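You operate a simulated robot arm through the tools that you are given. There is no shell and no other tool. Be economical: measure what you need, move in short steps, check, and stop when the job is done.

You are at the controls of a simulated two-armed robot. One attempt, no reset.

Task
Wipe up the spill on the top of the pine table with the green cloth and put it back.

It is judged by the outcome, as a careful person would: the job done as asked, and still so three seconds after it is handed in. It fails if anything else is knocked over, pushed out of place, dropped, spilled or broken. Flat cloth is picked up by pressing the open fingertips on it (5 to 10 N) and closing them slowly along it; thin cloth reads only 2 to 8 mm in the jaws.

Robot
Two 7-joint arms with two-finger parallel grippers on one trunk, on a base that drives. Base frame: it is fixed to the floor where the robot stands at the start and does not move with it; the origin is under the middle of the robot, x ahead of it, y to its left, z up. Readings come in mm, rad, newtons and seconds.
The left shoulder is at the start at [70, 133, 1205], the right one opposite. Payload 1.57 kg a hand.
Tool frame (each hand has its own): the origin (TCP) lies between the finger pads and is the grasp point; the fingertips stand 30 mm ahead of it; z points along the fingers, y is the line along which they close. The gripper opens to 80 mm. The fingers are 17 mm wide and 12 mm thick; the gripper's body (40 by 82 mm) begins 80 mm behind the TCP.
Orientation is that of the tool frame in the base frame, as a unit quaternion [x, y, z, w]. With the fingers straight down and closing along the base's y, the tool's x points along the base's -x, its y along +y and its z along -z.

Tools
- The arms move only by the tool arm_command. It takes "left_deltas", "right_deltas" or both (then of equal length, played together; a hand with none holds still); each is a list of rows, each a list of 7 numbers: the gripper command, from -1 (fully open) to 1 (shut), values between in proportion, then the shift along the base's x, y, z in units of 400 mm (1.0 is 400 mm), then the turn, a rotation vector about the base's x, y, z in units of 90 degrees (1.0 is 90 degrees). In form: [[hand, dx, dy, dz, rx, ry, rz], ...]. A call has 1 to 8 rows; each row is the pose to reach, as a shift and turn from the pose commanded when the call began. A call with a number of a shift or a turn outside -1 to 1 is refused whole. A row lasts 0.2 s, in which the tool goes at most 50 mm and 0.15 rad; a call with a longer step from one row to the next is refused whole, and so is a gripper value outside its range. Where a pose cannot be reached the arm comes as near as it can. A force on the tool above 40 N (or 10 N above the force at the start of the call, whichever is more), or a blocked arm, ends the call early, and 0.2 s more pass. Each finger travels about 153 mm/s and halts on what it meets, pressing with about 27 N; the grip force reading is that of the motor and also rises with nothing between the fingers. The clock runs only during rows and for 0.2 s after the last one: add rows that repeat a pose to give the fingers time. The reply holds the time, the measured pose of the TCP, the force on the tool along the base axes, the opening and the grip force, in the units named above and with some noise.
- Cameras (640 x 400 px; columns grow to the right, rows downward): "scene" is now at [101.5, -48, 1401.7]; the picture's right is [-0.66, -0.75, 0.00], its down [-0.62, 0.55, -0.56] and it looks along [0.42, -0.37, -0.83] (base axes); focal length 285 px, centre (320, 200). "left" rides on the left gripper at [72, 7, -122] in its tool frame; the picture's right is [-0.09, 1.00, 0.00], its down [-0.84, -0.08, -0.54] and it looks along [-0.54, -0.05, 0.84] (tool axes); focal length 238 px, centre (320, 200). "right" rides on the right gripper at [72, -7, -122] in its tool frame; the picture's right is [0.09, 1.00, 0.00], its down [-0.84, 0.08, -0.54] and it looks along [-0.54, 0.05, 0.84] (tool axes); focal length 238 px, centre (320, 200). There is no depth. A picture from a camera that has moved, and an enlarged one, comes with that camera's place and axes in the base frame and with its lens.
- capture(camera): a new picture of that camera. It takes no simulated time.
- lift_body(by): slides the trunk up (or, below 0, down) by that many mm; the arms and the scene camera ride with it, the base frame stays. It gives what a move gives, with no picture.
- base_move(legs): drives the robot by 1 to 6 legs, each [ahead, left, turn to the left] in mm, mm and rad, along the robot's own axes; the way and the turn of a leg run together, so that a leg with both is an arc; at most 1500 mm and 3.142 rad a leg. The arms and the cameras ride along, it lands a little off, and it stops where it bumps. It gives what a move gives.
- pan_tilt(pan, tilt): turns the head with the scene camera to pan (to the left, within 1.501 rad either way) and tilt (down, from -0.506 to 1.204), counted from straight ahead of the robot. It gives what a move gives.
- enlarge(camera, box): a new picture of the part [left, top, right, bottom] of that camera's present view, enlarged. It takes no simulated time.
- job_done(): hands the job in; it is judged then, once.

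Work in short steps. Places have to be worked out from the pictures, the camera data and where the tool is seen: move nearer, look again, correct. Check each grasp and each placing, and mend what went wrong. You have 120 turns and 100 pictures in all, those below and enlarged ones among them. Open the grippers and draw the arms clear of the work before you hand the job in, unless the task says otherwise; then end with one line.

The tools are called after "Emit:" as a command line: name --argument value ..., lists and objects as JSON in quotes. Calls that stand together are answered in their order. arm_command: Moves the arms, as the interface text tells. Its arguments: {"type":"object","properties":{"left_deltas":{"type":"array"},"right_deltas":{"type":"array"}},"required":[]} The other tools are called the same way: lift_body (by) slides the trunk up or down; base_move (legs) drives the base; pan_tilt (pan, tilt) turns the head that bears the scene camera; capture (camera) takes a picture; enlarge (camera, box) takes an enlarged picture of a part of a camera's view; job_done () hands the job in.

At the start:

```text
time_s: 0.0
left_ee_pos: [411.4, -66.8, 1053.2]
left_tool_rot: [0.0, 1.0, 0.0, 0.0]
left_wrist_force: [0.1, 0.9, -0.2]
left_width: 80.0
left_finger_force: 0.1
right_ee_pos: [255.9, -396.3, 982.5]
right_tool_rot: [0.0, 1.0, 0.001, -0.001]
right_wrist_force: [0.5, 0.5, 0.4]
right_width: 80.2
right_finger_force: 0.1
trunk travel left (down, up): [-778.0, 162.0]
robot x, y, heading: [-1.8, -1.4, 0.004]
head pan, tilt: [-0.721, 0.979]
```

scene: 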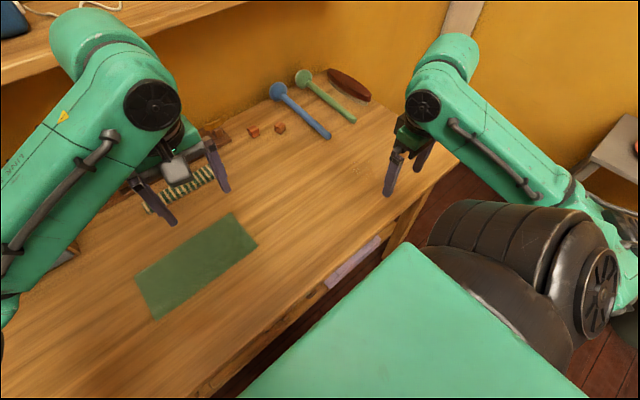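
right: 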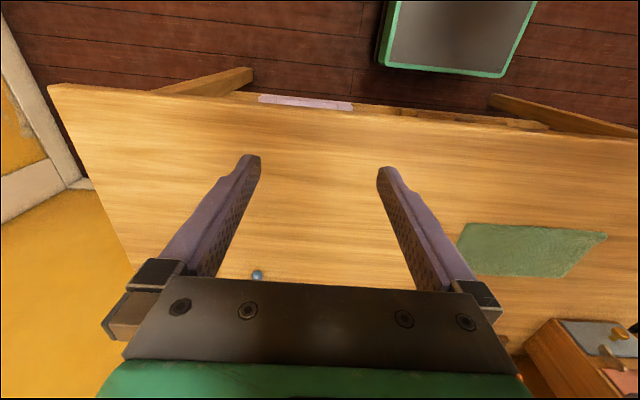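
left: 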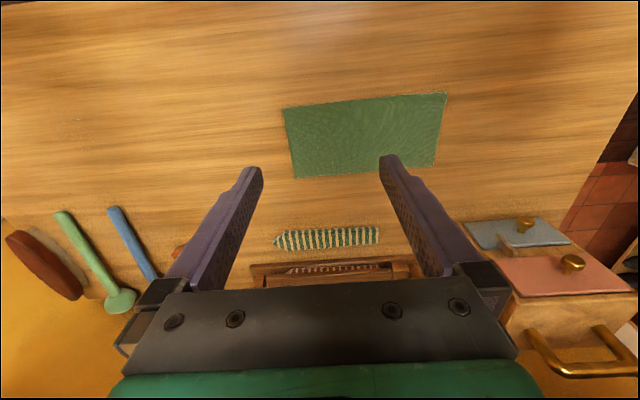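

The green cloth lies on the table in front of me, but no spill is obvious yet. I'll turn the head to look over the whole table.

Emit:
pan_tilt --pan 0.3 --tilt 0.8

Emit:
capture --camera "scene"

Emit:
enlarge --camera "left" --box '[0, 0, 640, 260]'

```text
time_s: 1.3
left_ee_pos: [410.6, -67.3, 1053.2]
left_tool_rot: [-0.001, 1.0, 0.0, -0.001]
left_wrist_force: [0.1, 0.5, -0.5]
left_width: 80.0
left_finger_force: 0.0
right_ee_pos: [255.1, -396.4, 982.8]
right_tool_rot: [0.0, 1.0, 0.0, 0.0]
right_wrist_force: [-0.2, 0.6, -0.1]
right_width: 80.0
right_finger_force: 0.1
trunk travel left (down, up): [-778.0, 162.0]
robot x, y, heading: [-2.7, 1.7, 0.0]
head pan, tilt: [0.3, 0.799]
```

```text
96 pictures are left
camera scene: at [125.2, 22.5, 1415.4], right [0.29, -0.96, 0.0], down [-0.69, -0.21, -0.7], along [0.67, 0.21, -0.72], focal length 285 px, centre (320, 200)
```

scene: 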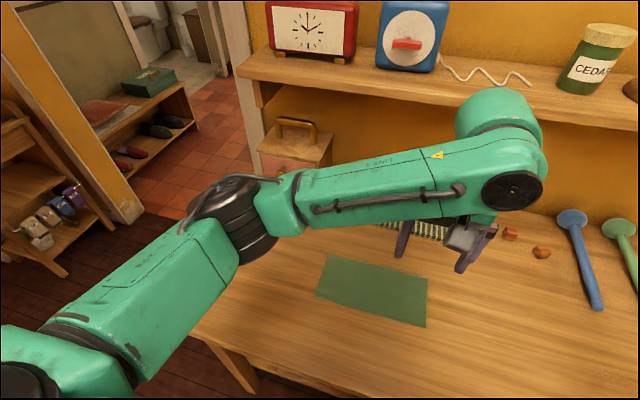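

```text
1.00 times, centred on (320, 130) of left
camera zoom: at [338.0, -60.0, 1174.4], right [0.09, 1.0, 0.0], down [0.84, -0.08, 0.54], along [0.54, -0.05, -0.84], focal length 238 px, centre (320, 270)
```

zoom: 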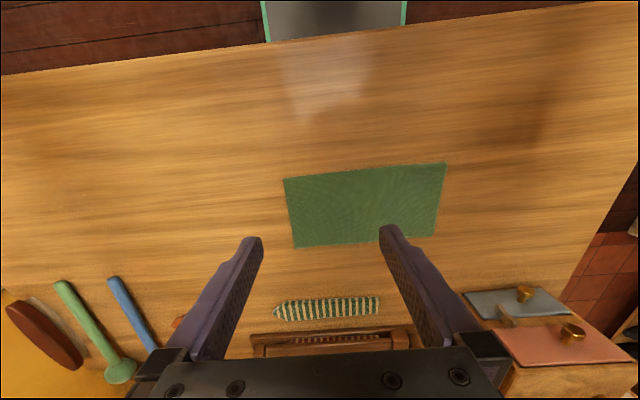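

No certain spill yet, only a pale glossy patch near the front edge. I'll look at the rest of the room and the table with less arm in the way.

Emit:
pan_tilt --pan 0.0 --tilt 1.2

Emit:
capture --camera "scene"

Emit:
pan_tilt --pan -1.2 --tilt 0.6

Emit:
capture --camera "scene"

Emit:
pan_tilt --pan 1.2 --tilt 0.6

Emit:
capture --camera "scene"

```text
time_s: 2.1
left_ee_pos: [412.0, -66.5, 1052.8]
left_tool_rot: [0.0, 1.0, 0.0, 0.0]
left_wrist_force: [0.2, 0.2, -0.2]
left_width: 80.1
left_finger_force: 0.2
right_ee_pos: [256.5, -397.2, 982.3]
right_tool_rot: [0.0, 1.0, 0.001, -0.001]
right_wrist_force: [-0.2, 0.4, 0.1]
right_width: 80.0
right_finger_force: 0.0
trunk travel left (down, up): [-778.0, 162.0]
robot x, y, heading: [-1.2, 3.0, -0.003]
head pan, tilt: [0.0, 1.201]
```

```text
94 pictures are left
camera scene: at [104.1, -1.1, 1387.7], right [0.0, -1.0, 0.0], down [-0.93, 0.0, -0.36], along [0.36, 0.0, -0.93], focal length 285 px, centre (320, 200)
```

scene: 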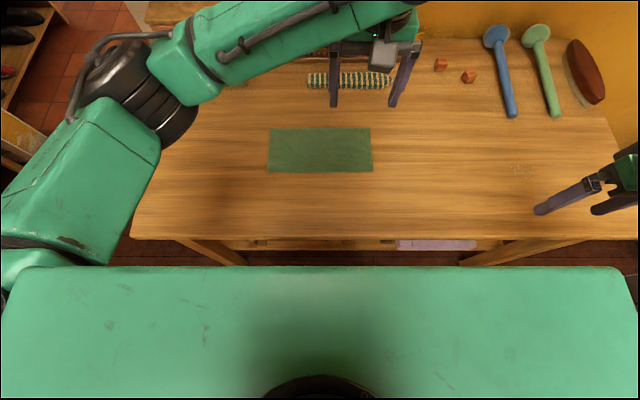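

```text
time_s: 3.5
left_ee_pos: [410.1, -66.3, 1052.2]
left_tool_rot: [0.0, 1.0, 0.0, 0.001]
left_wrist_force: [-0.1, 1.0, -0.7]
left_width: 80.1
left_finger_force: 0.0
right_ee_pos: [255.3, -396.6, 983.4]
right_tool_rot: [0.0, 1.0, 0.001, 0.0]
right_wrist_force: [-0.4, 0.1, 0.0]
right_width: 80.2
right_finger_force: 0.0
trunk travel left (down, up): [-778.0, 162.0]
robot x, y, heading: [-3.9, 0.9, -0.002]
head pan, tilt: [-1.201, 0.6]
```

```text
93 pictures are left
camera scene: at [80.2, -83.6, 1432.2], right [-0.93, -0.36, 0.0], down [-0.2, 0.53, -0.82], along [0.3, -0.77, -0.57], focal length 285 px, centre (320, 200)
```

scene: 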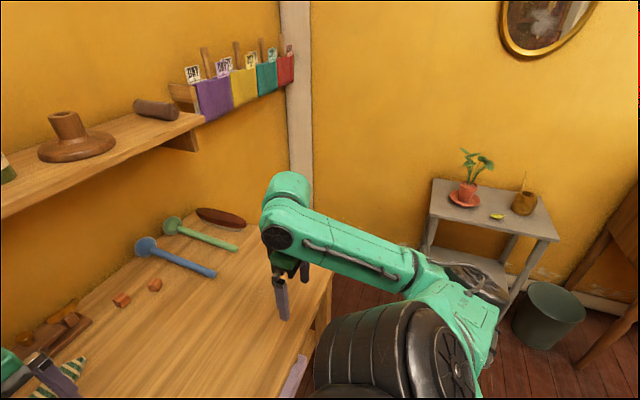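

```text
time_s: 5.8
left_ee_pos: [410.2, -67.4, 1052.5]
left_tool_rot: [-0.001, 1.0, 0.001, 0.0]
left_wrist_force: [0.3, -0.4, -0.1]
left_width: 80.0
left_finger_force: 0.0
right_ee_pos: [256.8, -396.5, 982.5]
right_tool_rot: [0.0, 1.0, 0.001, 0.0]
right_wrist_force: [0.0, 0.6, -0.1]
right_width: 80.2
right_finger_force: 0.1
trunk travel left (down, up): [-778.0, 162.0]
robot x, y, heading: [-1.1, -0.5, 0.003]
head pan, tilt: [1.201, 0.6]
```

```text
92 pictures are left
camera scene: at [80.2, 81.2, 1432.3], right [0.93, -0.36, 0.0], down [-0.2, -0.53, -0.83], along [0.3, 0.77, -0.56], focal length 285 px, centre (320, 200)
```

scene: 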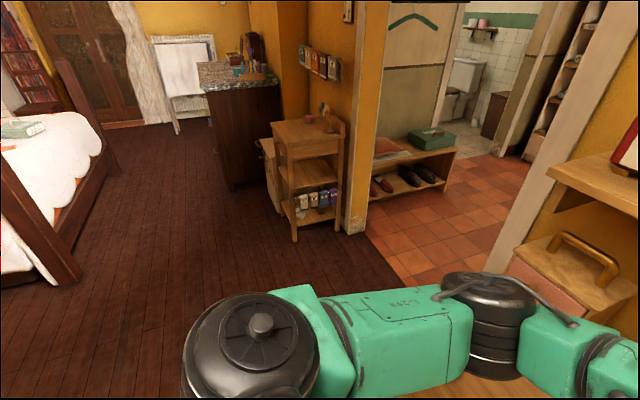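

In the steep view there's a faint speckled patch near (520,175), roughly base (427, -514). I'll enlarge it.

Emit:
pan_tilt --pan -0.6 --tilt 1.0

Emit:
enlarge --camera "scene" --box '[280, 80, 480, 240]'

Emit:
enlarge --camera "left" --box '[0, 0, 300, 200]'

```text
time_s: 7.5
left_ee_pos: [411.0, -67.2, 1051.9]
left_tool_rot: [-0.001, 1.0, -0.001, 0.001]
left_wrist_force: [0.2, -0.4, 0.9]
left_width: 80.1
left_finger_force: 0.0
right_ee_pos: [255.7, -395.7, 982.1]
right_tool_rot: [-0.001, 1.0, 0.0, -0.001]
right_wrist_force: [0.1, 0.4, 1.3]
right_width: 80.0
right_finger_force: 0.1
trunk travel left (down, up): [-778.0, 162.0]
robot x, y, heading: [1.4, -2.6, -0.007]
head pan, tilt: [-0.6, 1.0]
```

```text
2.50 times, centred on (380, 160) of scene
camera zoom: at [105.7, -40.5, 1400.3], right [-0.56, -0.83, 0.0], down [-0.69, 0.47, -0.54], along [0.45, -0.3, -0.84], focal length 714 px, centre (170, 300)
```

zoom: 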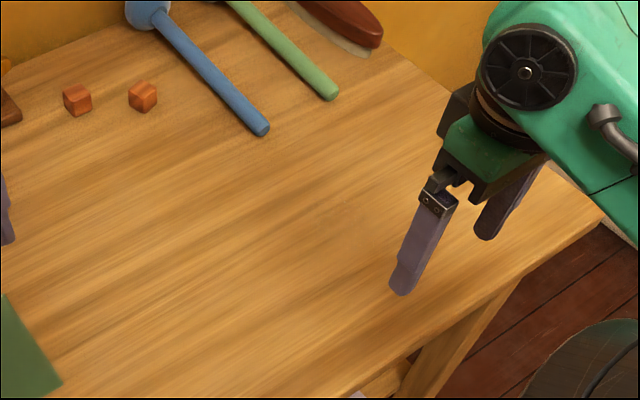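

```text
2.00 times, centred on (150, 100) of left
camera zoom: at [338.0, -60.0, 1174.4], right [0.09, 1.0, 0.0], down [0.84, -0.08, 0.54], along [0.54, -0.05, -0.84], focal length 477 px, centre (660, 400)
```

zoom: 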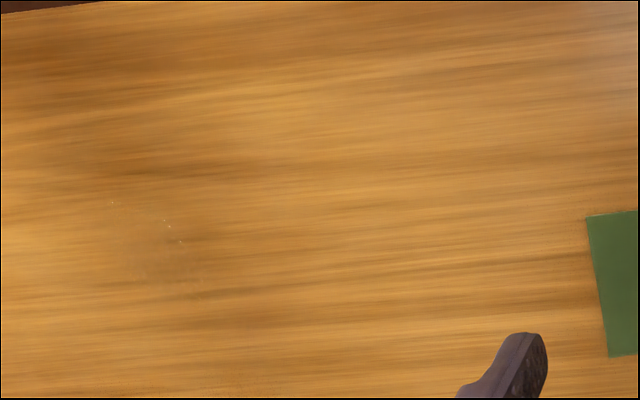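

Small glints around (165,230) in the left camera zoom suggest a clear wet patch at about (405–425, -515). I'll move the right hand over there to look closer.

Emit:
arm_command --right_deltas '[[-1, 0.0, -0.1, 0.0, 0, 0, 0], [-1, 0, -0.2, 0, 0, 0, 0], [-1, 0, -0.28, 0, 0, 0, 0]]'

Emit:
capture --camera "right"

Emit:
capture --camera "scene"

```text
time_s: 8.3
left_ee_pos: [409.5, -66.8, 1052.3]
left_tool_rot: [0.0, 1.0, 0.0, 0.001]
left_wrist_force: [-0.1, 0.1, -0.2]
left_width: 80.2
left_finger_force: 0.0
right_ee_pos: [255.8, -509.3, 983.3]
right_tool_rot: [-0.001, 1.0, 0.001, -0.001]
right_wrist_force: [0.5, -1.0, 0.2]
right_width: 80.0
right_finger_force: 0.1
trunk travel left (down, up): [-778.0, 162.0]
robot x, y, heading: [-3.6, 3.0, -0.0]
head pan, tilt: [-0.6, 1.0]
```

```text
89 pictures are left
camera right: at [183.5, -516.1, 1104.0], right [-0.09, 1.0, 0.0], down [0.84, 0.08, 0.54], along [0.54, 0.05, -0.84], focal length 238 px, centre (320, 200)
```

right: 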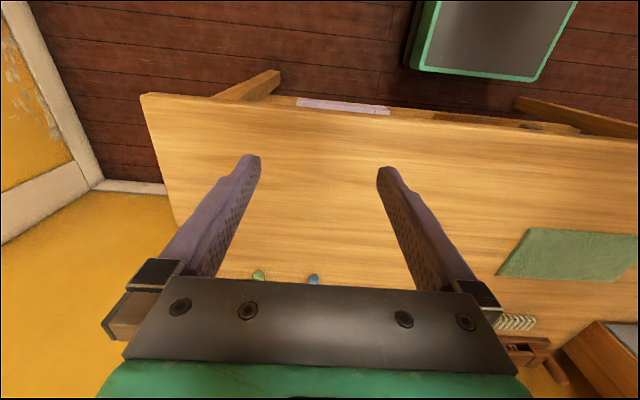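

```text
88 pictures are left
camera scene: at [106.0, -41.2, 1400.2], right [-0.56, -0.83, 0.0], down [-0.69, 0.48, -0.54], along [0.45, -0.3, -0.84], focal length 285 px, centre (320, 200)
```

scene: 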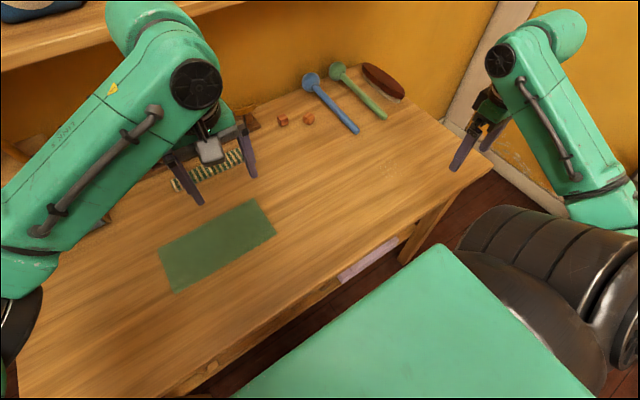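

Emit:
enlarge --camera "right" --box '[220, 110, 420, 280]'

Emit:
enlarge --camera "scene" --box '[300, 100, 460, 220]'

```text
2.35 times, centred on (320, 195) of right
camera zoom: at [183.5, -516.1, 1104.0], right [-0.09, 1.0, 0.0], down [0.84, 0.08, 0.54], along [0.54, 0.05, -0.84], focal length 561 px, centre (320, 212)
```

zoom: 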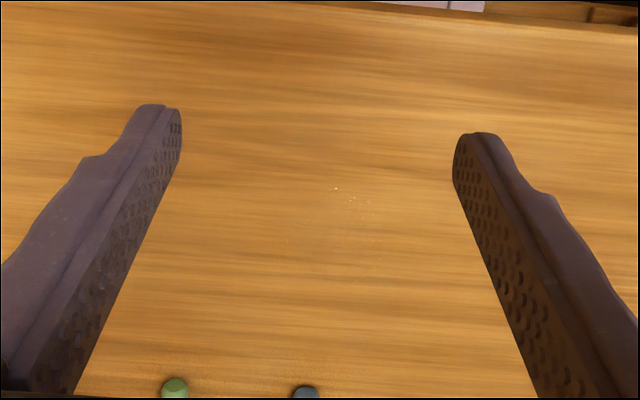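

```text
3.33 times, centred on (380, 160) of scene
camera zoom: at [106.0, -41.2, 1400.2], right [-0.56, -0.83, 0.0], down [-0.69, 0.48, -0.54], along [0.45, -0.3, -0.84], focal length 951 px, centre (120, 333)
```

zoom: 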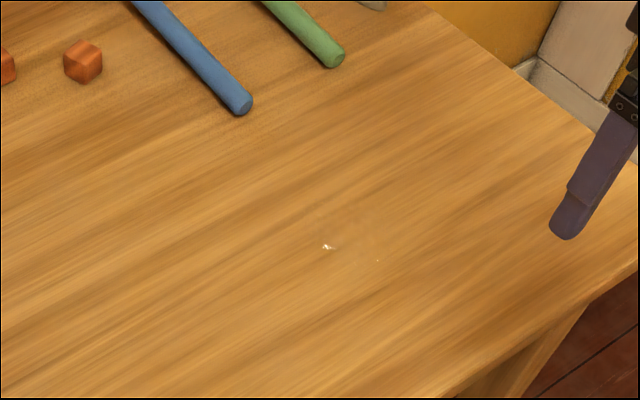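

A clear, water-like spill shows by its glints and faint outline near (415, -500). I'll lower the right camera to map its edge.

Emit:
arm_command --right_deltas '[[-1, 0.05, 0.0, -0.1, 0, 0, 0], [-1, 0.1, 0, -0.2, 0, 0, 0], [-1, 0.15, 0, -0.3, 0, 0, 0], [-1, 0.17, 0, -0.36, 0, 0, 0]]'

Emit:
capture --camera "right"

Emit:
enlarge --camera "right" --box '[220, 110, 420, 280]'

```text
time_s: 9.3
left_ee_pos: [411.0, -67.6, 1053.2]
left_tool_rot: [0.0, 1.0, 0.0, 0.0]
left_wrist_force: [-1.0, -0.3, 0.1]
left_width: 80.0
left_finger_force: 0.1
right_ee_pos: [324.1, -510.0, 838.8]
right_tool_rot: [0.0, 1.0, 0.0, -0.002]
right_wrist_force: [-0.6, -0.1, 0.3]
right_width: 79.8
right_finger_force: 0.0
trunk travel left (down, up): [-778.0, 162.0]
robot x, y, heading: [0.3, 1.5, 0.002]
head pan, tilt: [-0.6, 1.0]
```

```text
85 pictures are left
camera right: at [252.7, -516.2, 960.1], right [-0.09, 1.0, 0.0], down [0.84, 0.08, 0.54], along [0.54, 0.05, -0.84], focal length 238 px, centre (320, 200)
```

right: 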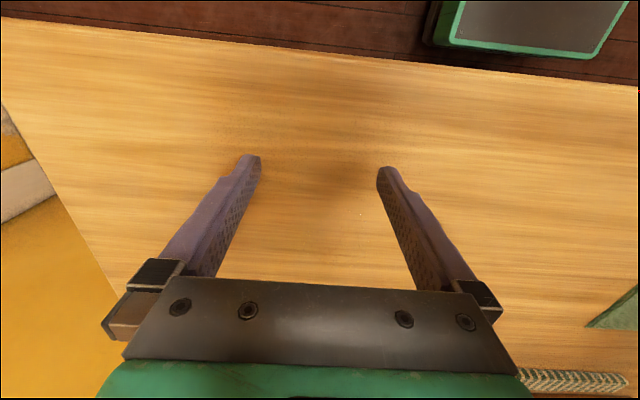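

```text
2.35 times, centred on (320, 195) of right
camera zoom: at [252.7, -516.2, 960.1], right [-0.09, 1.0, 0.0], down [0.84, 0.08, 0.54], along [0.54, 0.05, -0.84], focal length 561 px, centre (320, 212)
```

zoom: 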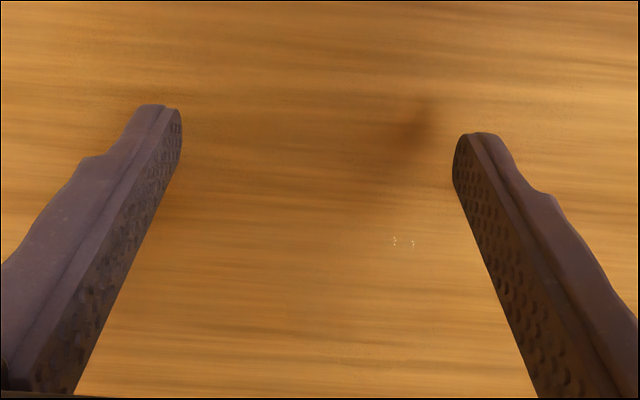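

The spill appears to cover about x 375–480, y -550…-460, and the cloth x 424–563, y -134…155. Both are within reach from a base about 220 mm to the right, so I'll lift the right hand and shift there.

Emit:
arm_command --right_deltas '[[-1, 0, 0.08, 0.1, 0, 0, 0], [-1, 0, 0.18, 0.2, 0, 0, 0], [-1, -0.05, 0.28, 0.27, 0, 0, 0]]'

Emit:
base_move --legs '[[0, -220, 0]]'

Emit:
pan_tilt --pan -0.4 --tilt 1.1

Emit:
capture --camera "scene"

Emit:
capture --camera "right"

```text
refused: row 1 steps farther than a row can; nothing moved
```

```text
time_s: 11.0
left_ee_pos: [410.5, -283.0, 1052.7]
left_tool_rot: [0.002, 1.0, 0.0, 0.0]
left_wrist_force: [-0.3, -0.2, -0.2]
left_width: 80.0
left_finger_force: 0.0
right_ee_pos: [321.8, -724.2, 840.0]
right_tool_rot: [0.002, 1.0, 0.001, -0.001]
right_wrist_force: [0.1, 0.0, 0.0]
right_width: 80.0
right_finger_force: 0.1
trunk travel left (down, up): [-778.0, 162.0]
robot x, y, heading: [-0.8, -217.1, -0.005]
head pan, tilt: [-0.6, 1.0]
```

```text
time_s: 11.8
left_ee_pos: [410.0, -283.7, 1052.0]
left_tool_rot: [0.002, 1.0, 0.0, 0.0]
left_wrist_force: [0.2, -0.3, 0.4]
left_width: 80.2
left_finger_force: 0.1
right_ee_pos: [322.1, -726.1, 839.2]
right_tool_rot: [0.002, 1.0, 0.001, -0.001]
right_wrist_force: [-0.6, -0.4, 0.0]
right_width: 79.9
right_finger_force: 0.0
trunk travel left (down, up): [-778.0, 162.0]
robot x, y, heading: [-0.6, -214.4, -0.004]
head pan, tilt: [-0.4, 1.1]
```

```text
83 pictures are left
camera scene: at [105.8, -242.4, 1393.6], right [-0.39, -0.92, 0.0], down [-0.82, 0.35, -0.45], along [0.42, -0.18, -0.89], focal length 285 px, centre (320, 200)
```

scene: 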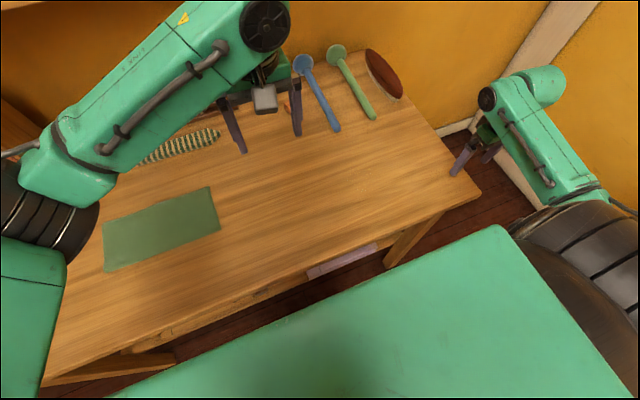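

```text
82 pictures are left
camera right: at [249.7, -732.7, 960.5], right [-0.09, 1.0, 0.0], down [0.84, 0.07, 0.54], along [0.54, 0.05, -0.84], focal length 238 px, centre (320, 200)
```

right: 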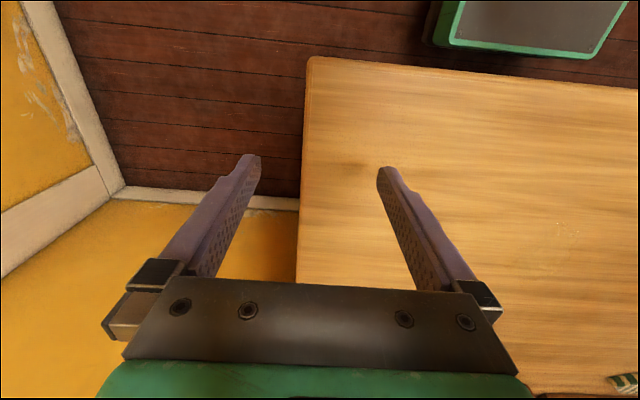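

The base moved safely even though the arm raise was refused. The right camera now shows the spill outline near (565,245), so I'll enlarge it in both views.

Emit:
enlarge --camera "right" --box '[490, 190, 640, 290]'

Emit:
enlarge --camera "scene" --box '[280, 120, 440, 220]'

Emit:
enlarge --camera "left" --box '[50, 60, 300, 220]'

```text
4.00 times, centred on (565, 240) of right
camera zoom: at [249.7, -732.7, 960.5], right [-0.09, 1.0, 0.0], down [0.84, 0.07, 0.54], along [0.54, 0.05, -0.84], focal length 953 px, centre (-660, 40)
```

zoom: 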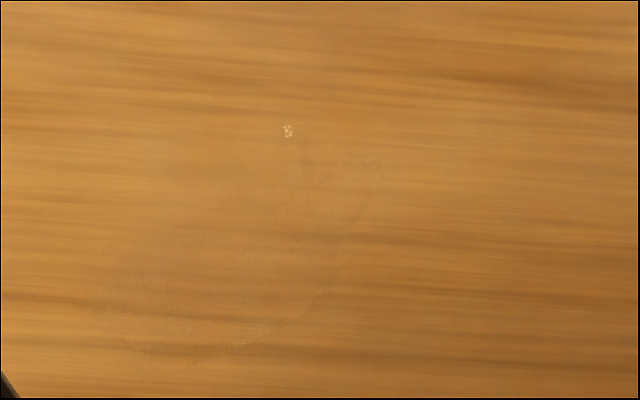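

```text
4.00 times, centred on (360, 170) of scene
camera zoom: at [105.8, -242.4, 1393.6], right [-0.39, -0.92, 0.0], down [-0.82, 0.35, -0.45], along [0.42, -0.18, -0.89], focal length 1142 px, centre (160, 320)
```

zoom: 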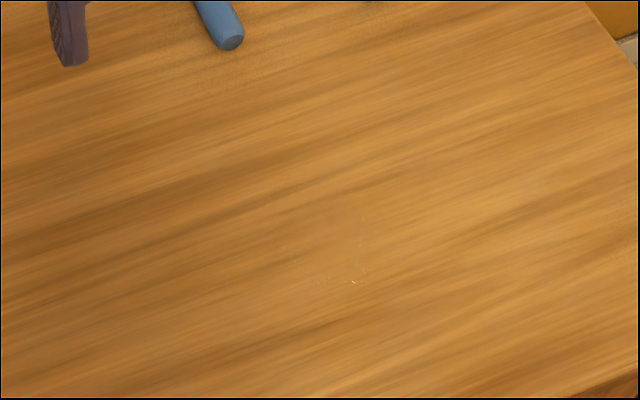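

```text
2.50 times, centred on (175, 140) of left
camera zoom: at [337.4, -277.2, 1174.4], right [0.1, 1.0, 0.0], down [0.84, -0.08, 0.54], along [0.54, -0.05, -0.84], focal length 596 px, centre (682, 350)
```

zoom: 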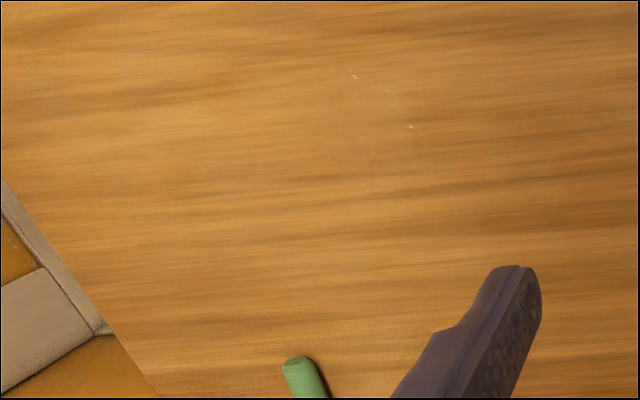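

Scene and left views agree on the spill being around (420, -500). The low right view hints the tabletop may be higher than 731, so I'll check it by touch. Next I'll bring both hands above the cloth's two ends.

Emit:
arm_command --right_deltas '[[-1, 0.02, 0.1, 0.025, 0, 0, 0], [-1, 0.04, 0.2, 0.05, 0, 0, 0], [-1, 0.06, 0.3, 0.075, 0, 0, 0], [-1, 0.08, 0.4, 0.1, 0, 0, 0], [-1, 0.1, 0.5, 0.125, 0, 0, 0], [-1, 0.12, 0.6, 0.15, 0, 0, 0], [-1, 0.14, 0.7, 0.15, 0, 0, 0], [-1, 0.16, 0.8, 0.15, 0, 0, 0]]' --left_deltas '[[-1, 0.02, 0.1, -0.03, 0, 0, 0], [-1, 0.04, 0.2, -0.06, 0, 0, 0], [-1, 0.06, 0.3, -0.09, 0, 0, 0], [-1, 0.08, 0.4, -0.12, 0, 0, 0], [-1, 0.1, 0.5, -0.15, 0, 0, 0], [-1, 0.12, 0.6, -0.18, 0, 0, 0], [-1, 0.14, 0.7, -0.21, 0, 0, 0], [-1, 0.16, 0.8, -0.24, 0, 0, 0]]'

Emit:
arm_command --right_deltas '[[-1, 0.04, 0.1, 0, 0, 0, 0], [-1, 0.08, 0.2, 0, 0, 0, 0], [-1, 0.12, 0.3, 0, 0, 0, 0], [-1, 0.16, 0.4, 0, 0, 0, 0], [-1, 0.2, 0.5, 0, 0, 0, 0], [-1, 0.24, 0.6, 0, 0, 0, 0], [-1, 0.26, 0.7, 0, 0, 0, 0], [-1, 0.26, 0.75, 0, 0, 0, 0]]' --left_deltas '[[-1, 0.02, 0.1, -0.03, 0, 0, 0], [-1, 0.04, 0.15, -0.06, 0, 0, 0], [-1, 0.05, 0.2, -0.09, 0, 0, 0], [-1, 0.05, 0.22, -0.12, 0, 0, 0], [-1, 0.05, 0.22, -0.15, 0, 0, 0], [-1, 0.05, 0.22, -0.15, 0, 0, 0], [-1, 0.05, 0.22, -0.15, 0, 0, 0], [-1, 0.05, 0.22, -0.15, 0, 0, 0]]'

Emit:
capture --camera "left"

Emit:
capture --camera "right"

Emit:
pan_tilt --pan 0.3 --tilt 1.1

Emit:
capture --camera "scene"

```text
time_s: 13.6
left_ee_pos: [473.2, 38.8, 954.7]
left_tool_rot: [0.003, 1.0, 0.0, 0.001]
left_wrist_force: [-0.1, 0.5, -0.9]
left_width: 80.2
left_finger_force: 0.0
right_ee_pos: [385.5, -402.0, 898.4]
right_tool_rot: [0.003, 1.0, -0.001, -0.001]
right_wrist_force: [-0.2, 0.1, -0.1]
right_width: 80.0
right_finger_force: 0.0
trunk travel left (down, up): [-778.0, 162.0]
robot x, y, heading: [1.4, -209.9, -0.006]
head pan, tilt: [-0.4, 1.1]
```

```text
time_s: 15.3
left_ee_pos: [495.0, 124.3, 895.6]
left_tool_rot: [0.002, 1.0, 0.001, 0.0]
left_wrist_force: [-1.1, -0.2, 0.2]
left_width: 80.0
left_finger_force: 0.0
right_ee_pos: [496.9, -114.7, 895.3]
right_tool_rot: [0.01, 1.0, -0.004, 0.0]
right_wrist_force: [0.0, 0.6, -0.1]
right_width: 80.0
right_finger_force: 0.1
trunk travel left (down, up): [-778.0, 162.0]
robot x, y, heading: [-2.8, -220.6, 0.0]
head pan, tilt: [-0.4, 1.1]
```

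```text
78 pictures are left
camera left: at [422.4, 130.5, 1017.5], right [0.1, 1.0, 0.0], down [0.84, -0.08, 0.54], along [0.54, -0.05, -0.84], focal length 238 px, centre (320, 200)
```

left: 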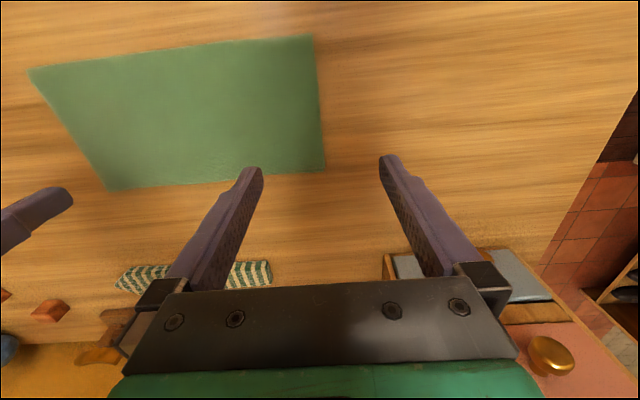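

```text
77 pictures are left
camera right: at [424.2, -119.3, 1017.3], right [-0.07, 1.0, -0.01], down [0.84, 0.07, 0.54], along [0.54, 0.03, -0.84], focal length 238 px, centre (320, 200)
```

right: 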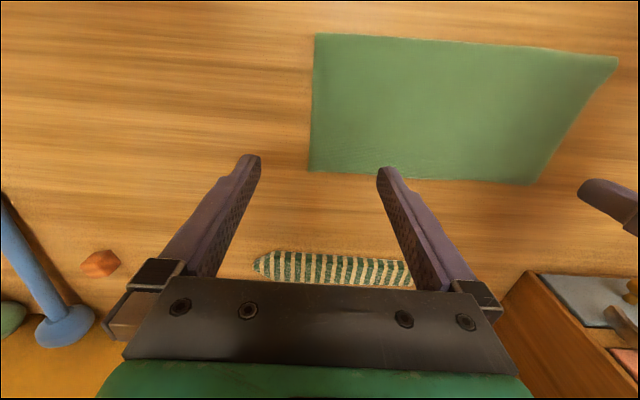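

```text
time_s: 16.4
left_ee_pos: [494.2, 123.8, 896.4]
left_tool_rot: [0.002, 1.0, 0.0, 0.0]
left_wrist_force: [0.4, 0.1, 1.0]
left_width: 80.1
left_finger_force: 0.0
right_ee_pos: [496.4, -115.0, 897.7]
right_tool_rot: [0.008, 1.0, -0.002, 0.0]
right_wrist_force: [-0.4, -0.5, -0.1]
right_width: 79.9
right_finger_force: 0.0
trunk travel left (down, up): [-778.0, 162.0]
robot x, y, heading: [-0.1, -214.2, -0.002]
head pan, tilt: [0.3, 1.1]
```

```text
76 pictures are left
camera scene: at [108.3, -198.2, 1393.6], right [0.29, -0.96, 0.0], down [-0.85, -0.26, -0.45], along [0.43, 0.13, -0.89], focal length 285 px, centre (320, 200)
```

scene: 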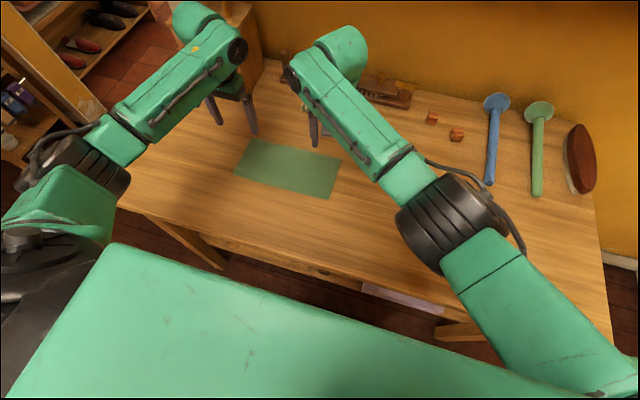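

The overlapping hand views only agree if the tabletop is at z≈780. With that, the cloth spans x 413–536, y -127…124, and the spill is about x 371–448, y -510…-448. I'll half-close the jaws and hover just above each cloth end.

Emit:
arm_command --right_deltas '[[-0.5, -0.02, 0.02, 0, 0, 0, 0], [0, -0.052, 0.055, -0.05, 0, 0, 0], [0, -0.052, 0.055, -0.1, 0, 0, 0], [0, -0.052, 0.055, -0.14, 0, 0, 0], [0, -0.052, 0.055, -0.17, 0, 0, 0]]' --left_deltas '[[-0.5, -0.02, -0.03, 0, 0, 0, 0], [0, -0.05, -0.085, -0.05, 0, 0, 0], [0, -0.05, -0.085, -0.1, 0, 0, 0], [0, -0.05, -0.085, -0.14, 0, 0, 0], [0, -0.05, -0.085, -0.17, 0, 0, 0]]'

Emit:
capture --camera "left"

Emit:
capture --camera "right"

```text
time_s: 17.6
left_ee_pos: [474.0, 90.5, 827.8]
left_tool_rot: [0.002, 1.0, 0.001, 0.001]
left_wrist_force: [0.0, -0.1, -0.5]
left_width: 40.1
left_finger_force: 0.0
right_ee_pos: [468.3, -83.5, 829.7]
right_tool_rot: [0.003, 1.0, 0.001, -0.002]
right_wrist_force: [-0.7, 0.0, -0.9]
right_width: 39.8
right_finger_force: 0.0
trunk travel left (down, up): [-778.0, 162.0]
robot x, y, heading: [-0.7, -211.0, -0.005]
head pan, tilt: [0.3, 1.1]
```

```text
75 pictures are left
camera left: at [400.8, 97.9, 949.4], right [0.1, 1.0, 0.0], down [0.84, -0.08, 0.54], along [0.54, -0.05, -0.84], focal length 238 px, centre (320, 200)
```

left: 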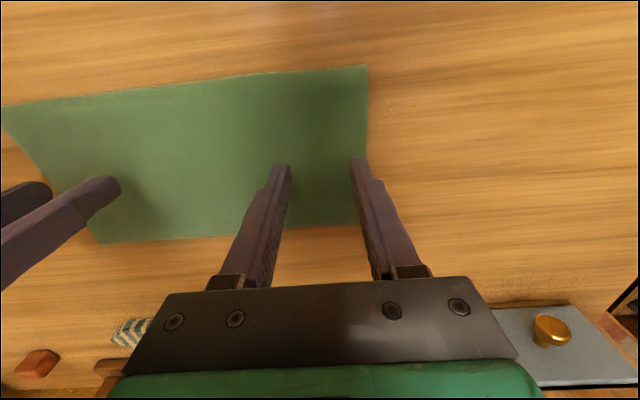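

```text
74 pictures are left
camera right: at [397.1, -90.8, 951.7], right [-0.09, 1.0, 0.0], down [0.84, 0.07, 0.54], along [0.54, 0.05, -0.84], focal length 238 px, centre (320, 200)
```

right: 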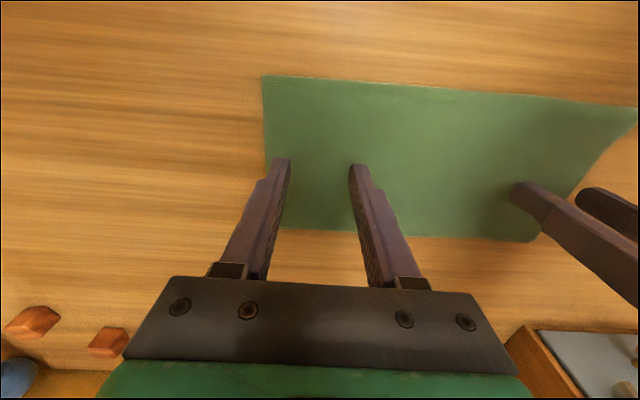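

Right jaw straddles cloth properly; the left outer finger is right at the edge, so I'll shift left 10 mm inward and descend in small steps to feel the surface.

Emit:
arm_command --right_deltas '[[0, 0, 0, 0, 0, 0, 0], [0, 0, 0, -0.01, 0, 0, 0], [0, 0, 0, -0.02, 0, 0, 0], [0, 0, 0, -0.025, 0, 0, 0], [0, 0, 0, -0.03, 0, 0, 0]]' --left_deltas '[[0, 0, -0.025, 0, 0, 0, 0], [0, 0, -0.025, -0.01, 0, 0, 0], [0, 0, -0.025, -0.02, 0, 0, 0], [0, 0, -0.025, -0.025, 0, 0, 0], [0, 0, -0.025, -0.03, 0, 0, 0]]'

```text
time_s: 18.8
left_ee_pos: [473.8, 81.2, 815.7]
left_tool_rot: [0.001, 1.0, 0.0, 0.0]
left_wrist_force: [-0.7, -0.7, 0.0]
left_width: 39.9
left_finger_force: 0.0
right_ee_pos: [468.5, -85.5, 822.3]
right_tool_rot: [0.003, 1.0, 0.001, 0.0]
right_wrist_force: [-0.6, 1.1, 0.1]
right_width: 40.4
right_finger_force: 0.0
trunk travel left (down, up): [-778.0, 162.0]
robot x, y, heading: [-2.4, -213.1, -0.005]
head pan, tilt: [0.3, 1.1]
```

No contact yet; continuing down slowly.

Emit:
arm_command --right_deltas '[[0, 0, 0, -0.01, 0, 0, 0], [0, 0, 0, -0.015, 0, 0, 0], [0, 0, 0, -0.02, 0, 0, 0], [0, 0, 0, -0.02, 0, 0, 0]]' --left_deltas '[[0, 0, 0, -0.005, 0, 0, 0], [0, 0, 0, -0.01, 0, 0, 0], [0, 0, 0, -0.015, 0, 0, 0], [0, 0, 0, -0.015, 0, 0, 0]]'

```text
time_s: 19.8
left_ee_pos: [474.7, 79.9, 811.9]
left_tool_rot: [0.003, 1.0, 0.0, 0.001]
left_wrist_force: [2.2, 0.2, 5.4]
left_width: 39.9
left_finger_force: 0.0
right_ee_pos: [466.1, -90.1, 813.8]
right_tool_rot: [0.002, 1.0, 0.001, 0.001]
right_wrist_force: [0.6, 1.5, 5.9]
right_width: 39.3
right_finger_force: 0.1
right hand out of reach, approached as far as the arm can: row 1, 2, 3, 4
trunk travel left (down, up): [-778.0, 162.0]
robot x, y, heading: [-1.2, -215.2, -0.005]
head pan, tilt: [0.3, 1.1]
```

Both hands press with about 5.5 N (tabletop z≈782). The right is at the edge of its reach but in contact, so I'll close both slowly along the cloth.

Emit:
arm_command --right_deltas '[[0.12, 0, 0, 0, 0, 0, 0], [0.25, 0, 0, 0, 0, 0, 0], [0.38, 0, 0, 0, 0, 0, 0], [0.5, 0, 0, 0, 0, 0, 0], [0.63, 0, 0, 0, 0, 0, 0], [0.76, 0, 0, 0, 0, 0, 0], [0.9, 0, 0, 0, 0, 0, 0], [1, 0, 0, 0, 0, 0, 0]]' --left_deltas '[[0.12, 0, 0, 0, 0, 0, 0], [0.25, 0, 0, 0, 0, 0, 0], [0.38, 0, 0, 0, 0, 0, 0], [0.5, 0, 0, 0, 0, 0, 0], [0.63, 0, 0, 0, 0, 0, 0], [0.76, 0, 0, 0, 0, 0, 0], [0.9, 0, 0, 0, 0, 0, 0], [1, 0, 0, 0, 0, 0, 0]]'

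Emit:
capture --camera "left"

Emit:
capture --camera "right"

```text
time_s: 21.6
left_ee_pos: [474.0, 80.7, 812.2]
left_tool_rot: [0.002, 1.0, 0.001, 0.001]
left_wrist_force: [-0.3, 0.6, 7.6]
left_width: 3.0
left_finger_force: 24.0
right_ee_pos: [465.5, -89.7, 813.6]
right_tool_rot: [0.002, 1.0, 0.0, 0.0]
right_wrist_force: [0.4, -1.6, 7.3]
right_width: 0.2
right_finger_force: 21.4
trunk travel left (down, up): [-778.0, 162.0]
robot x, y, heading: [-4.5, -217.7, -0.002]
head pan, tilt: [0.3, 1.1]
```

```text
73 pictures are left
camera left: at [400.3, 87.4, 933.7], right [0.1, 1.0, 0.0], down [0.84, -0.08, 0.54], along [0.54, -0.05, -0.84], focal length 238 px, centre (320, 200)
```

left: 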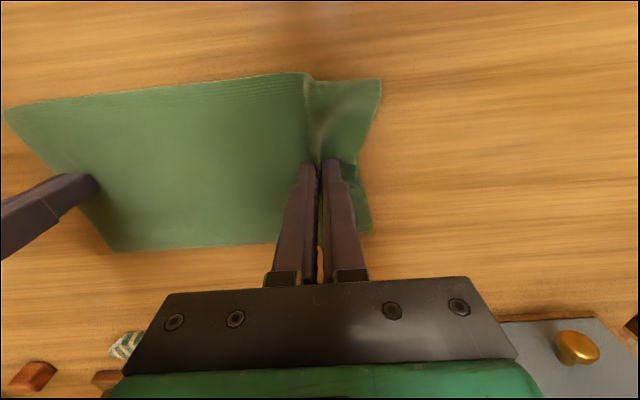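

```text
72 pictures are left
camera right: at [393.6, -96.8, 934.1], right [-0.09, 1.0, 0.0], down [0.84, 0.07, 0.54], along [0.54, 0.05, -0.84], focal length 238 px, centre (320, 200)
```

right: 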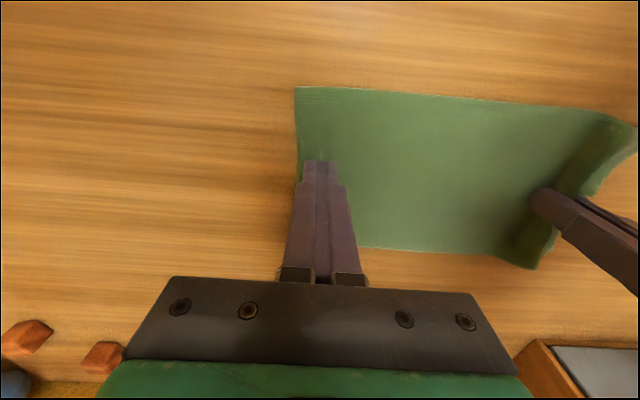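

Left hand has the cloth (3 mm), the right slipped off (0.2 mm). I'll lift the right a little, reopen, and regrasp further inside the cloth and closer to me for reach.

Emit:
arm_command --right_deltas '[[0.5, 0, 0, 0.03, 0, 0, 0], [0, -0.03, 0.03, 0.05, 0, 0, 0], [-0.1, -0.06, 0.06, 0.05, 0, 0, 0], [-0.1, -0.06, 0.06, 0.05, 0, 0, 0]]'

Emit:
capture --camera "right"

```text
time_s: 22.6
left_ee_pos: [472.8, 80.0, 812.6]
left_tool_rot: [0.002, 1.0, 0.0, 0.001]
left_wrist_force: [-1.6, 0.8, 11.3]
left_width: 2.9
left_finger_force: 24.4
right_ee_pos: [443.0, -64.2, 831.9]
right_tool_rot: [0.002, 1.0, 0.001, 0.001]
right_wrist_force: [-0.3, 0.9, -0.3]
right_width: 44.1
right_finger_force: 0.1
trunk travel left (down, up): [-778.0, 162.0]
robot x, y, heading: [-2.6, -215.1, -0.004]
head pan, tilt: [0.3, 1.1]
```

```text
71 pictures are left
camera right: at [370.3, -72.0, 953.7], right [-0.09, 1.0, 0.0], down [0.84, 0.07, 0.54], along [0.54, 0.05, -0.84], focal length 238 px, centre (320, 200)
```

right: 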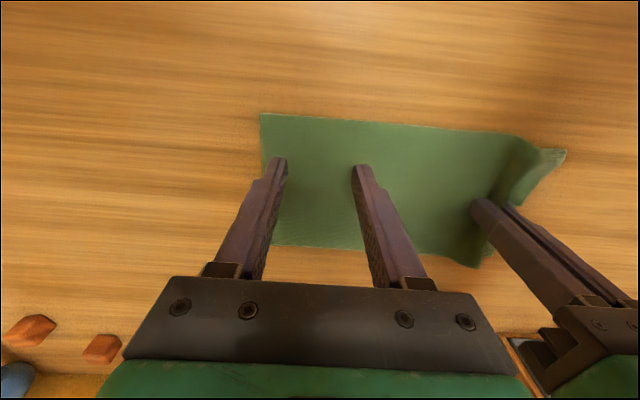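

Cloth edge is at y≈-110, so both right fingertips are well over it. Pressing down gently.

Emit:
arm_command --right_deltas '[[-0.1, 0, 0, -0.025, 0, 0, 0], [-0.1, 0, 0, -0.04, 0, 0, 0], [-0.1, 0, 0, -0.05, 0, 0, 0], [-0.1, 0, 0, -0.05, 0, 0, 0]]'

```text
time_s: 23.6
left_ee_pos: [473.0, 79.5, 812.6]
left_tool_rot: [0.002, 1.0, -0.001, 0.001]
left_wrist_force: [1.3, -0.7, 5.4]
left_width: 2.7
left_finger_force: 24.5
right_ee_pos: [441.2, -67.9, 812.3]
right_tool_rot: [0.0, 1.0, 0.002, 0.001]
right_wrist_force: [-1.2, 3.6, 15.5]
right_width: 42.6
right_finger_force: 0.1
right hand out of reach, approached as far as the arm can: row 3, 4
trunk travel left (down, up): [-778.0, 162.0]
robot x, y, heading: [-0.4, -213.6, -0.003]
head pan, tilt: [0.3, 1.1]
```

Force is 15 N, a bit high; I'll ease up 1 mm and close slowly.

Emit:
arm_command --right_deltas '[[-0.1, 0, 0, 0.003, 0, 0, 0], [0.1, 0, 0, 0.003, 0, 0, 0], [0.25, 0, 0, 0.003, 0, 0, 0], [0.4, 0, 0, 0.003, 0, 0, 0], [0.55, 0, 0, 0.003, 0, 0, 0], [0.7, 0, 0, 0.003, 0, 0, 0], [0.85, 0, 0, 0.003, 0, 0, 0], [1, 0, 0, 0.003, 0, 0, 0]]'

Emit:
capture --camera "right"

```text
time_s: 25.4
left_ee_pos: [472.9, 81.8, 811.8]
left_tool_rot: [0.001, 1.0, 0.0, 0.001]
left_wrist_force: [-0.7, -2.1, 4.9]
left_width: 2.7
left_finger_force: 24.3
right_ee_pos: [441.9, -71.2, 812.7]
right_tool_rot: [0.002, 1.0, 0.001, 0.001]
right_wrist_force: [0.8, 0.9, 12.2]
right_width: 2.1
right_finger_force: 23.7
trunk travel left (down, up): [-778.0, 162.0]
robot x, y, heading: [-5.3, -215.2, -0.004]
head pan, tilt: [0.3, 1.1]
```

```text
70 pictures are left
camera right: at [370.1, -77.9, 934.0], right [-0.09, 1.0, 0.0], down [0.84, 0.07, 0.54], along [0.54, 0.05, -0.84], focal length 238 px, centre (320, 200)
```

right: 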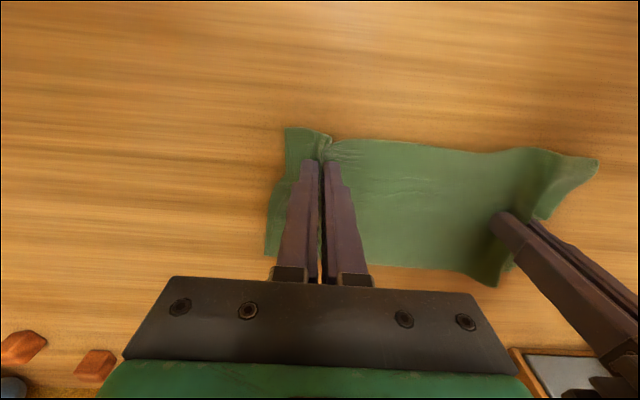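

Both hands hold the cloth (2.7 and 2.1 mm). I'll lift both 45 mm together and check.

Emit:
arm_command --right_deltas '[[1, 0, 0, 0.02, 0, 0, 0], [1, 0, 0, 0.06, 0, 0, 0], [1, 0, 0, 0.11, 0, 0, 0]]' --left_deltas '[[1, 0, 0, 0.02, 0, 0, 0], [1, 0, 0, 0.06, 0, 0, 0], [1, 0, 0, 0.11, 0, 0, 0]]'

Emit:
capture --camera "right"

Emit:
capture --camera "left"

```text
time_s: 26.2
left_ee_pos: [474.6, 80.5, 855.6]
left_tool_rot: [0.002, 1.0, 0.0, 0.0]
left_wrist_force: [-0.3, -2.8, 0.1]
left_width: 2.7
left_finger_force: 23.8
right_ee_pos: [446.0, -70.6, 853.7]
right_tool_rot: [0.002, 1.0, 0.0, -0.001]
right_wrist_force: [-0.1, 1.8, -0.7]
right_width: 2.1
right_finger_force: 24.1
trunk travel left (down, up): [-778.0, 162.0]
robot x, y, heading: [1.6, -214.5, -0.006]
head pan, tilt: [0.3, 1.1]
```

```text
69 pictures are left
camera right: at [372.9, -77.0, 976.6], right [-0.09, 1.0, 0.0], down [0.84, 0.07, 0.54], along [0.54, 0.05, -0.84], focal length 238 px, centre (320, 200)
```

right: 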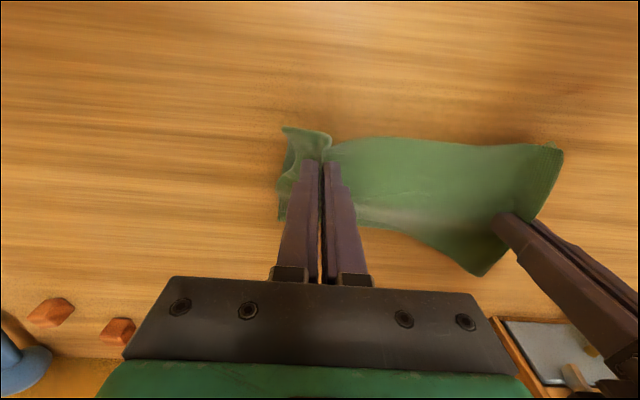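

```text
68 pictures are left
camera left: at [401.8, 88.6, 977.4], right [0.1, 1.0, 0.0], down [0.84, -0.08, 0.54], along [0.54, -0.05, -0.84], focal length 238 px, centre (320, 200)
```

left: 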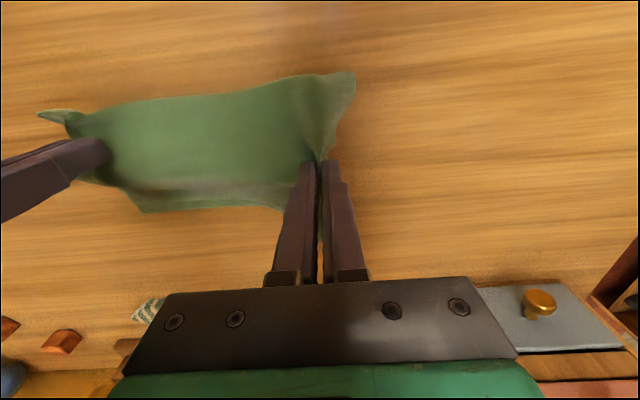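

Cloth is held and lifted between the hands. Now driving the base 235 mm to the right with it.

Emit:
base_move --legs '[[0, -235, 0]]'

Emit:
arm_command --right_deltas '[[1, -0.01, -0.1, 0, 0, 0, 0], [1, -0.02, -0.2, 0, 0, 0, 0], [1, -0.04, -0.3, 0, 0, 0, 0], [1, -0.06, -0.4, 0, 0, 0, 0], [1, -0.08, -0.5, 0, 0, 0, 0], [1, -0.11, -0.57, 0, 0, 0, 0]]' --left_deltas '[[1, -0.01, -0.1, 0, 0, 0, 0], [1, -0.02, -0.2, 0, 0, 0, 0], [1, -0.04, -0.3, 0, 0, 0, 0], [1, -0.06, -0.4, 0, 0, 0, 0], [1, -0.08, -0.5, 0, 0, 0, 0], [1, -0.11, -0.57, 0, 0, 0, 0]]'

Emit:
capture --camera "right"

Emit:
pan_tilt --pan 0.0 --tilt 1.15

Emit:
capture --camera "scene"

```text
time_s: 28.0
left_ee_pos: [473.4, -152.8, 854.9]
left_tool_rot: [0.003, 1.0, 0.0, 0.0]
left_wrist_force: [0.0, -2.8, 0.0]
left_width: 2.9
left_finger_force: 24.0
right_ee_pos: [443.7, -304.5, 854.4]
right_tool_rot: [0.002, 1.0, 0.0, -0.001]
right_wrist_force: [0.3, 2.4, 0.8]
right_width: 2.2
right_finger_force: 23.4
trunk travel left (down, up): [-778.0, 162.0]
robot x, y, heading: [-1.4, -447.3, -0.006]
head pan, tilt: [0.3, 1.1]
```

```text
time_s: 29.4
left_ee_pos: [428.3, -382.9, 856.4]
left_tool_rot: [0.003, 1.0, 0.001, 0.001]
left_wrist_force: [0.3, -2.2, -0.4]
left_width: 2.9
left_finger_force: 24.3
right_ee_pos: [399.4, -533.6, 855.4]
right_tool_rot: [0.003, 1.0, 0.001, -0.001]
right_wrist_force: [0.5, 0.8, 0.2]
right_width: 2.3
right_finger_force: 24.1
trunk travel left (down, up): [-778.0, 162.0]
robot x, y, heading: [-2.9, -449.8, -0.004]
head pan, tilt: [0.3, 1.1]
```

```text
67 pictures are left
camera right: at [326.8, -540.1, 977.3], right [-0.09, 1.0, 0.0], down [0.84, 0.07, 0.54], along [0.54, 0.05, -0.84], focal length 238 px, centre (320, 200)
```

right: 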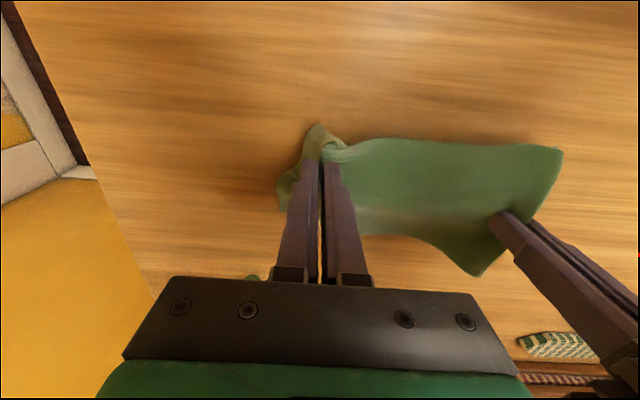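

```text
time_s: 30.2
left_ee_pos: [430.3, -381.9, 855.2]
left_tool_rot: [0.002, 1.0, 0.0, 0.001]
left_wrist_force: [0.4, -1.1, -0.1]
left_width: 2.7
left_finger_force: 24.0
right_ee_pos: [401.4, -532.1, 854.9]
right_tool_rot: [0.003, 1.0, 0.001, -0.001]
right_wrist_force: [-0.5, 1.4, -0.1]
right_width: 2.0
right_finger_force: 24.0
trunk travel left (down, up): [-778.0, 162.0]
robot x, y, heading: [-5.0, -448.1, -0.005]
head pan, tilt: [0.0, 1.15]
```

```text
66 pictures are left
camera scene: at [106.4, -450.5, 1390.5], right [-0.01, -1.0, 0.0], down [-0.91, 0.0, -0.41], along [0.41, 0.0, -0.91], focal length 285 px, centre (320, 200)
```

scene: 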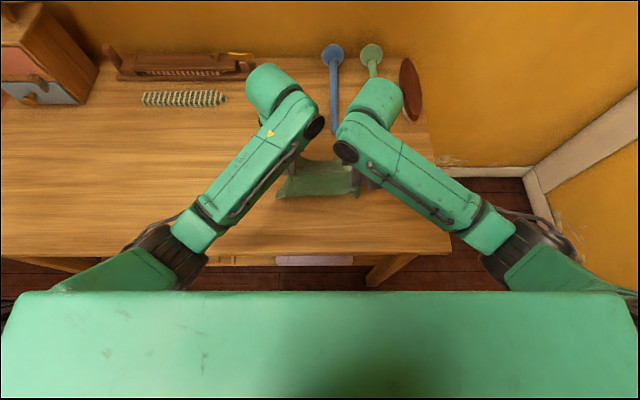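

Cloth is centred over the spill area. Lowering both hands until the pinched cloth touches the table.

Emit:
arm_command --right_deltas '[[1, 0, 0, -0.05, 0, 0, 0], [1, 0, 0, -0.09, 0, 0, 0], [1, 0, 0, -0.1, 0, 0, 0], [1, 0, 0, -0.105, 0, 0, 0]]' --left_deltas '[[1, 0, 0, -0.05, 0, 0, 0], [1, 0, 0, -0.09, 0, 0, 0], [1, 0, 0, -0.1, 0, 0, 0], [1, 0, 0, -0.105, 0, 0, 0]]'

```text
time_s: 31.2
left_ee_pos: [429.8, -380.4, 813.7]
left_tool_rot: [0.003, 1.0, -0.001, -0.001]
left_wrist_force: [-0.1, -2.4, -0.2]
left_width: 2.7
left_finger_force: 24.5
right_ee_pos: [400.3, -531.6, 812.7]
right_tool_rot: [0.003, 1.0, 0.003, 0.001]
right_wrist_force: [-0.4, 1.7, 4.8]
right_width: 1.9
right_finger_force: 24.3
trunk travel left (down, up): [-778.0, 162.0]
robot x, y, heading: [-2.5, -447.3, -0.008]
head pan, tilt: [0.0, 1.15]
```

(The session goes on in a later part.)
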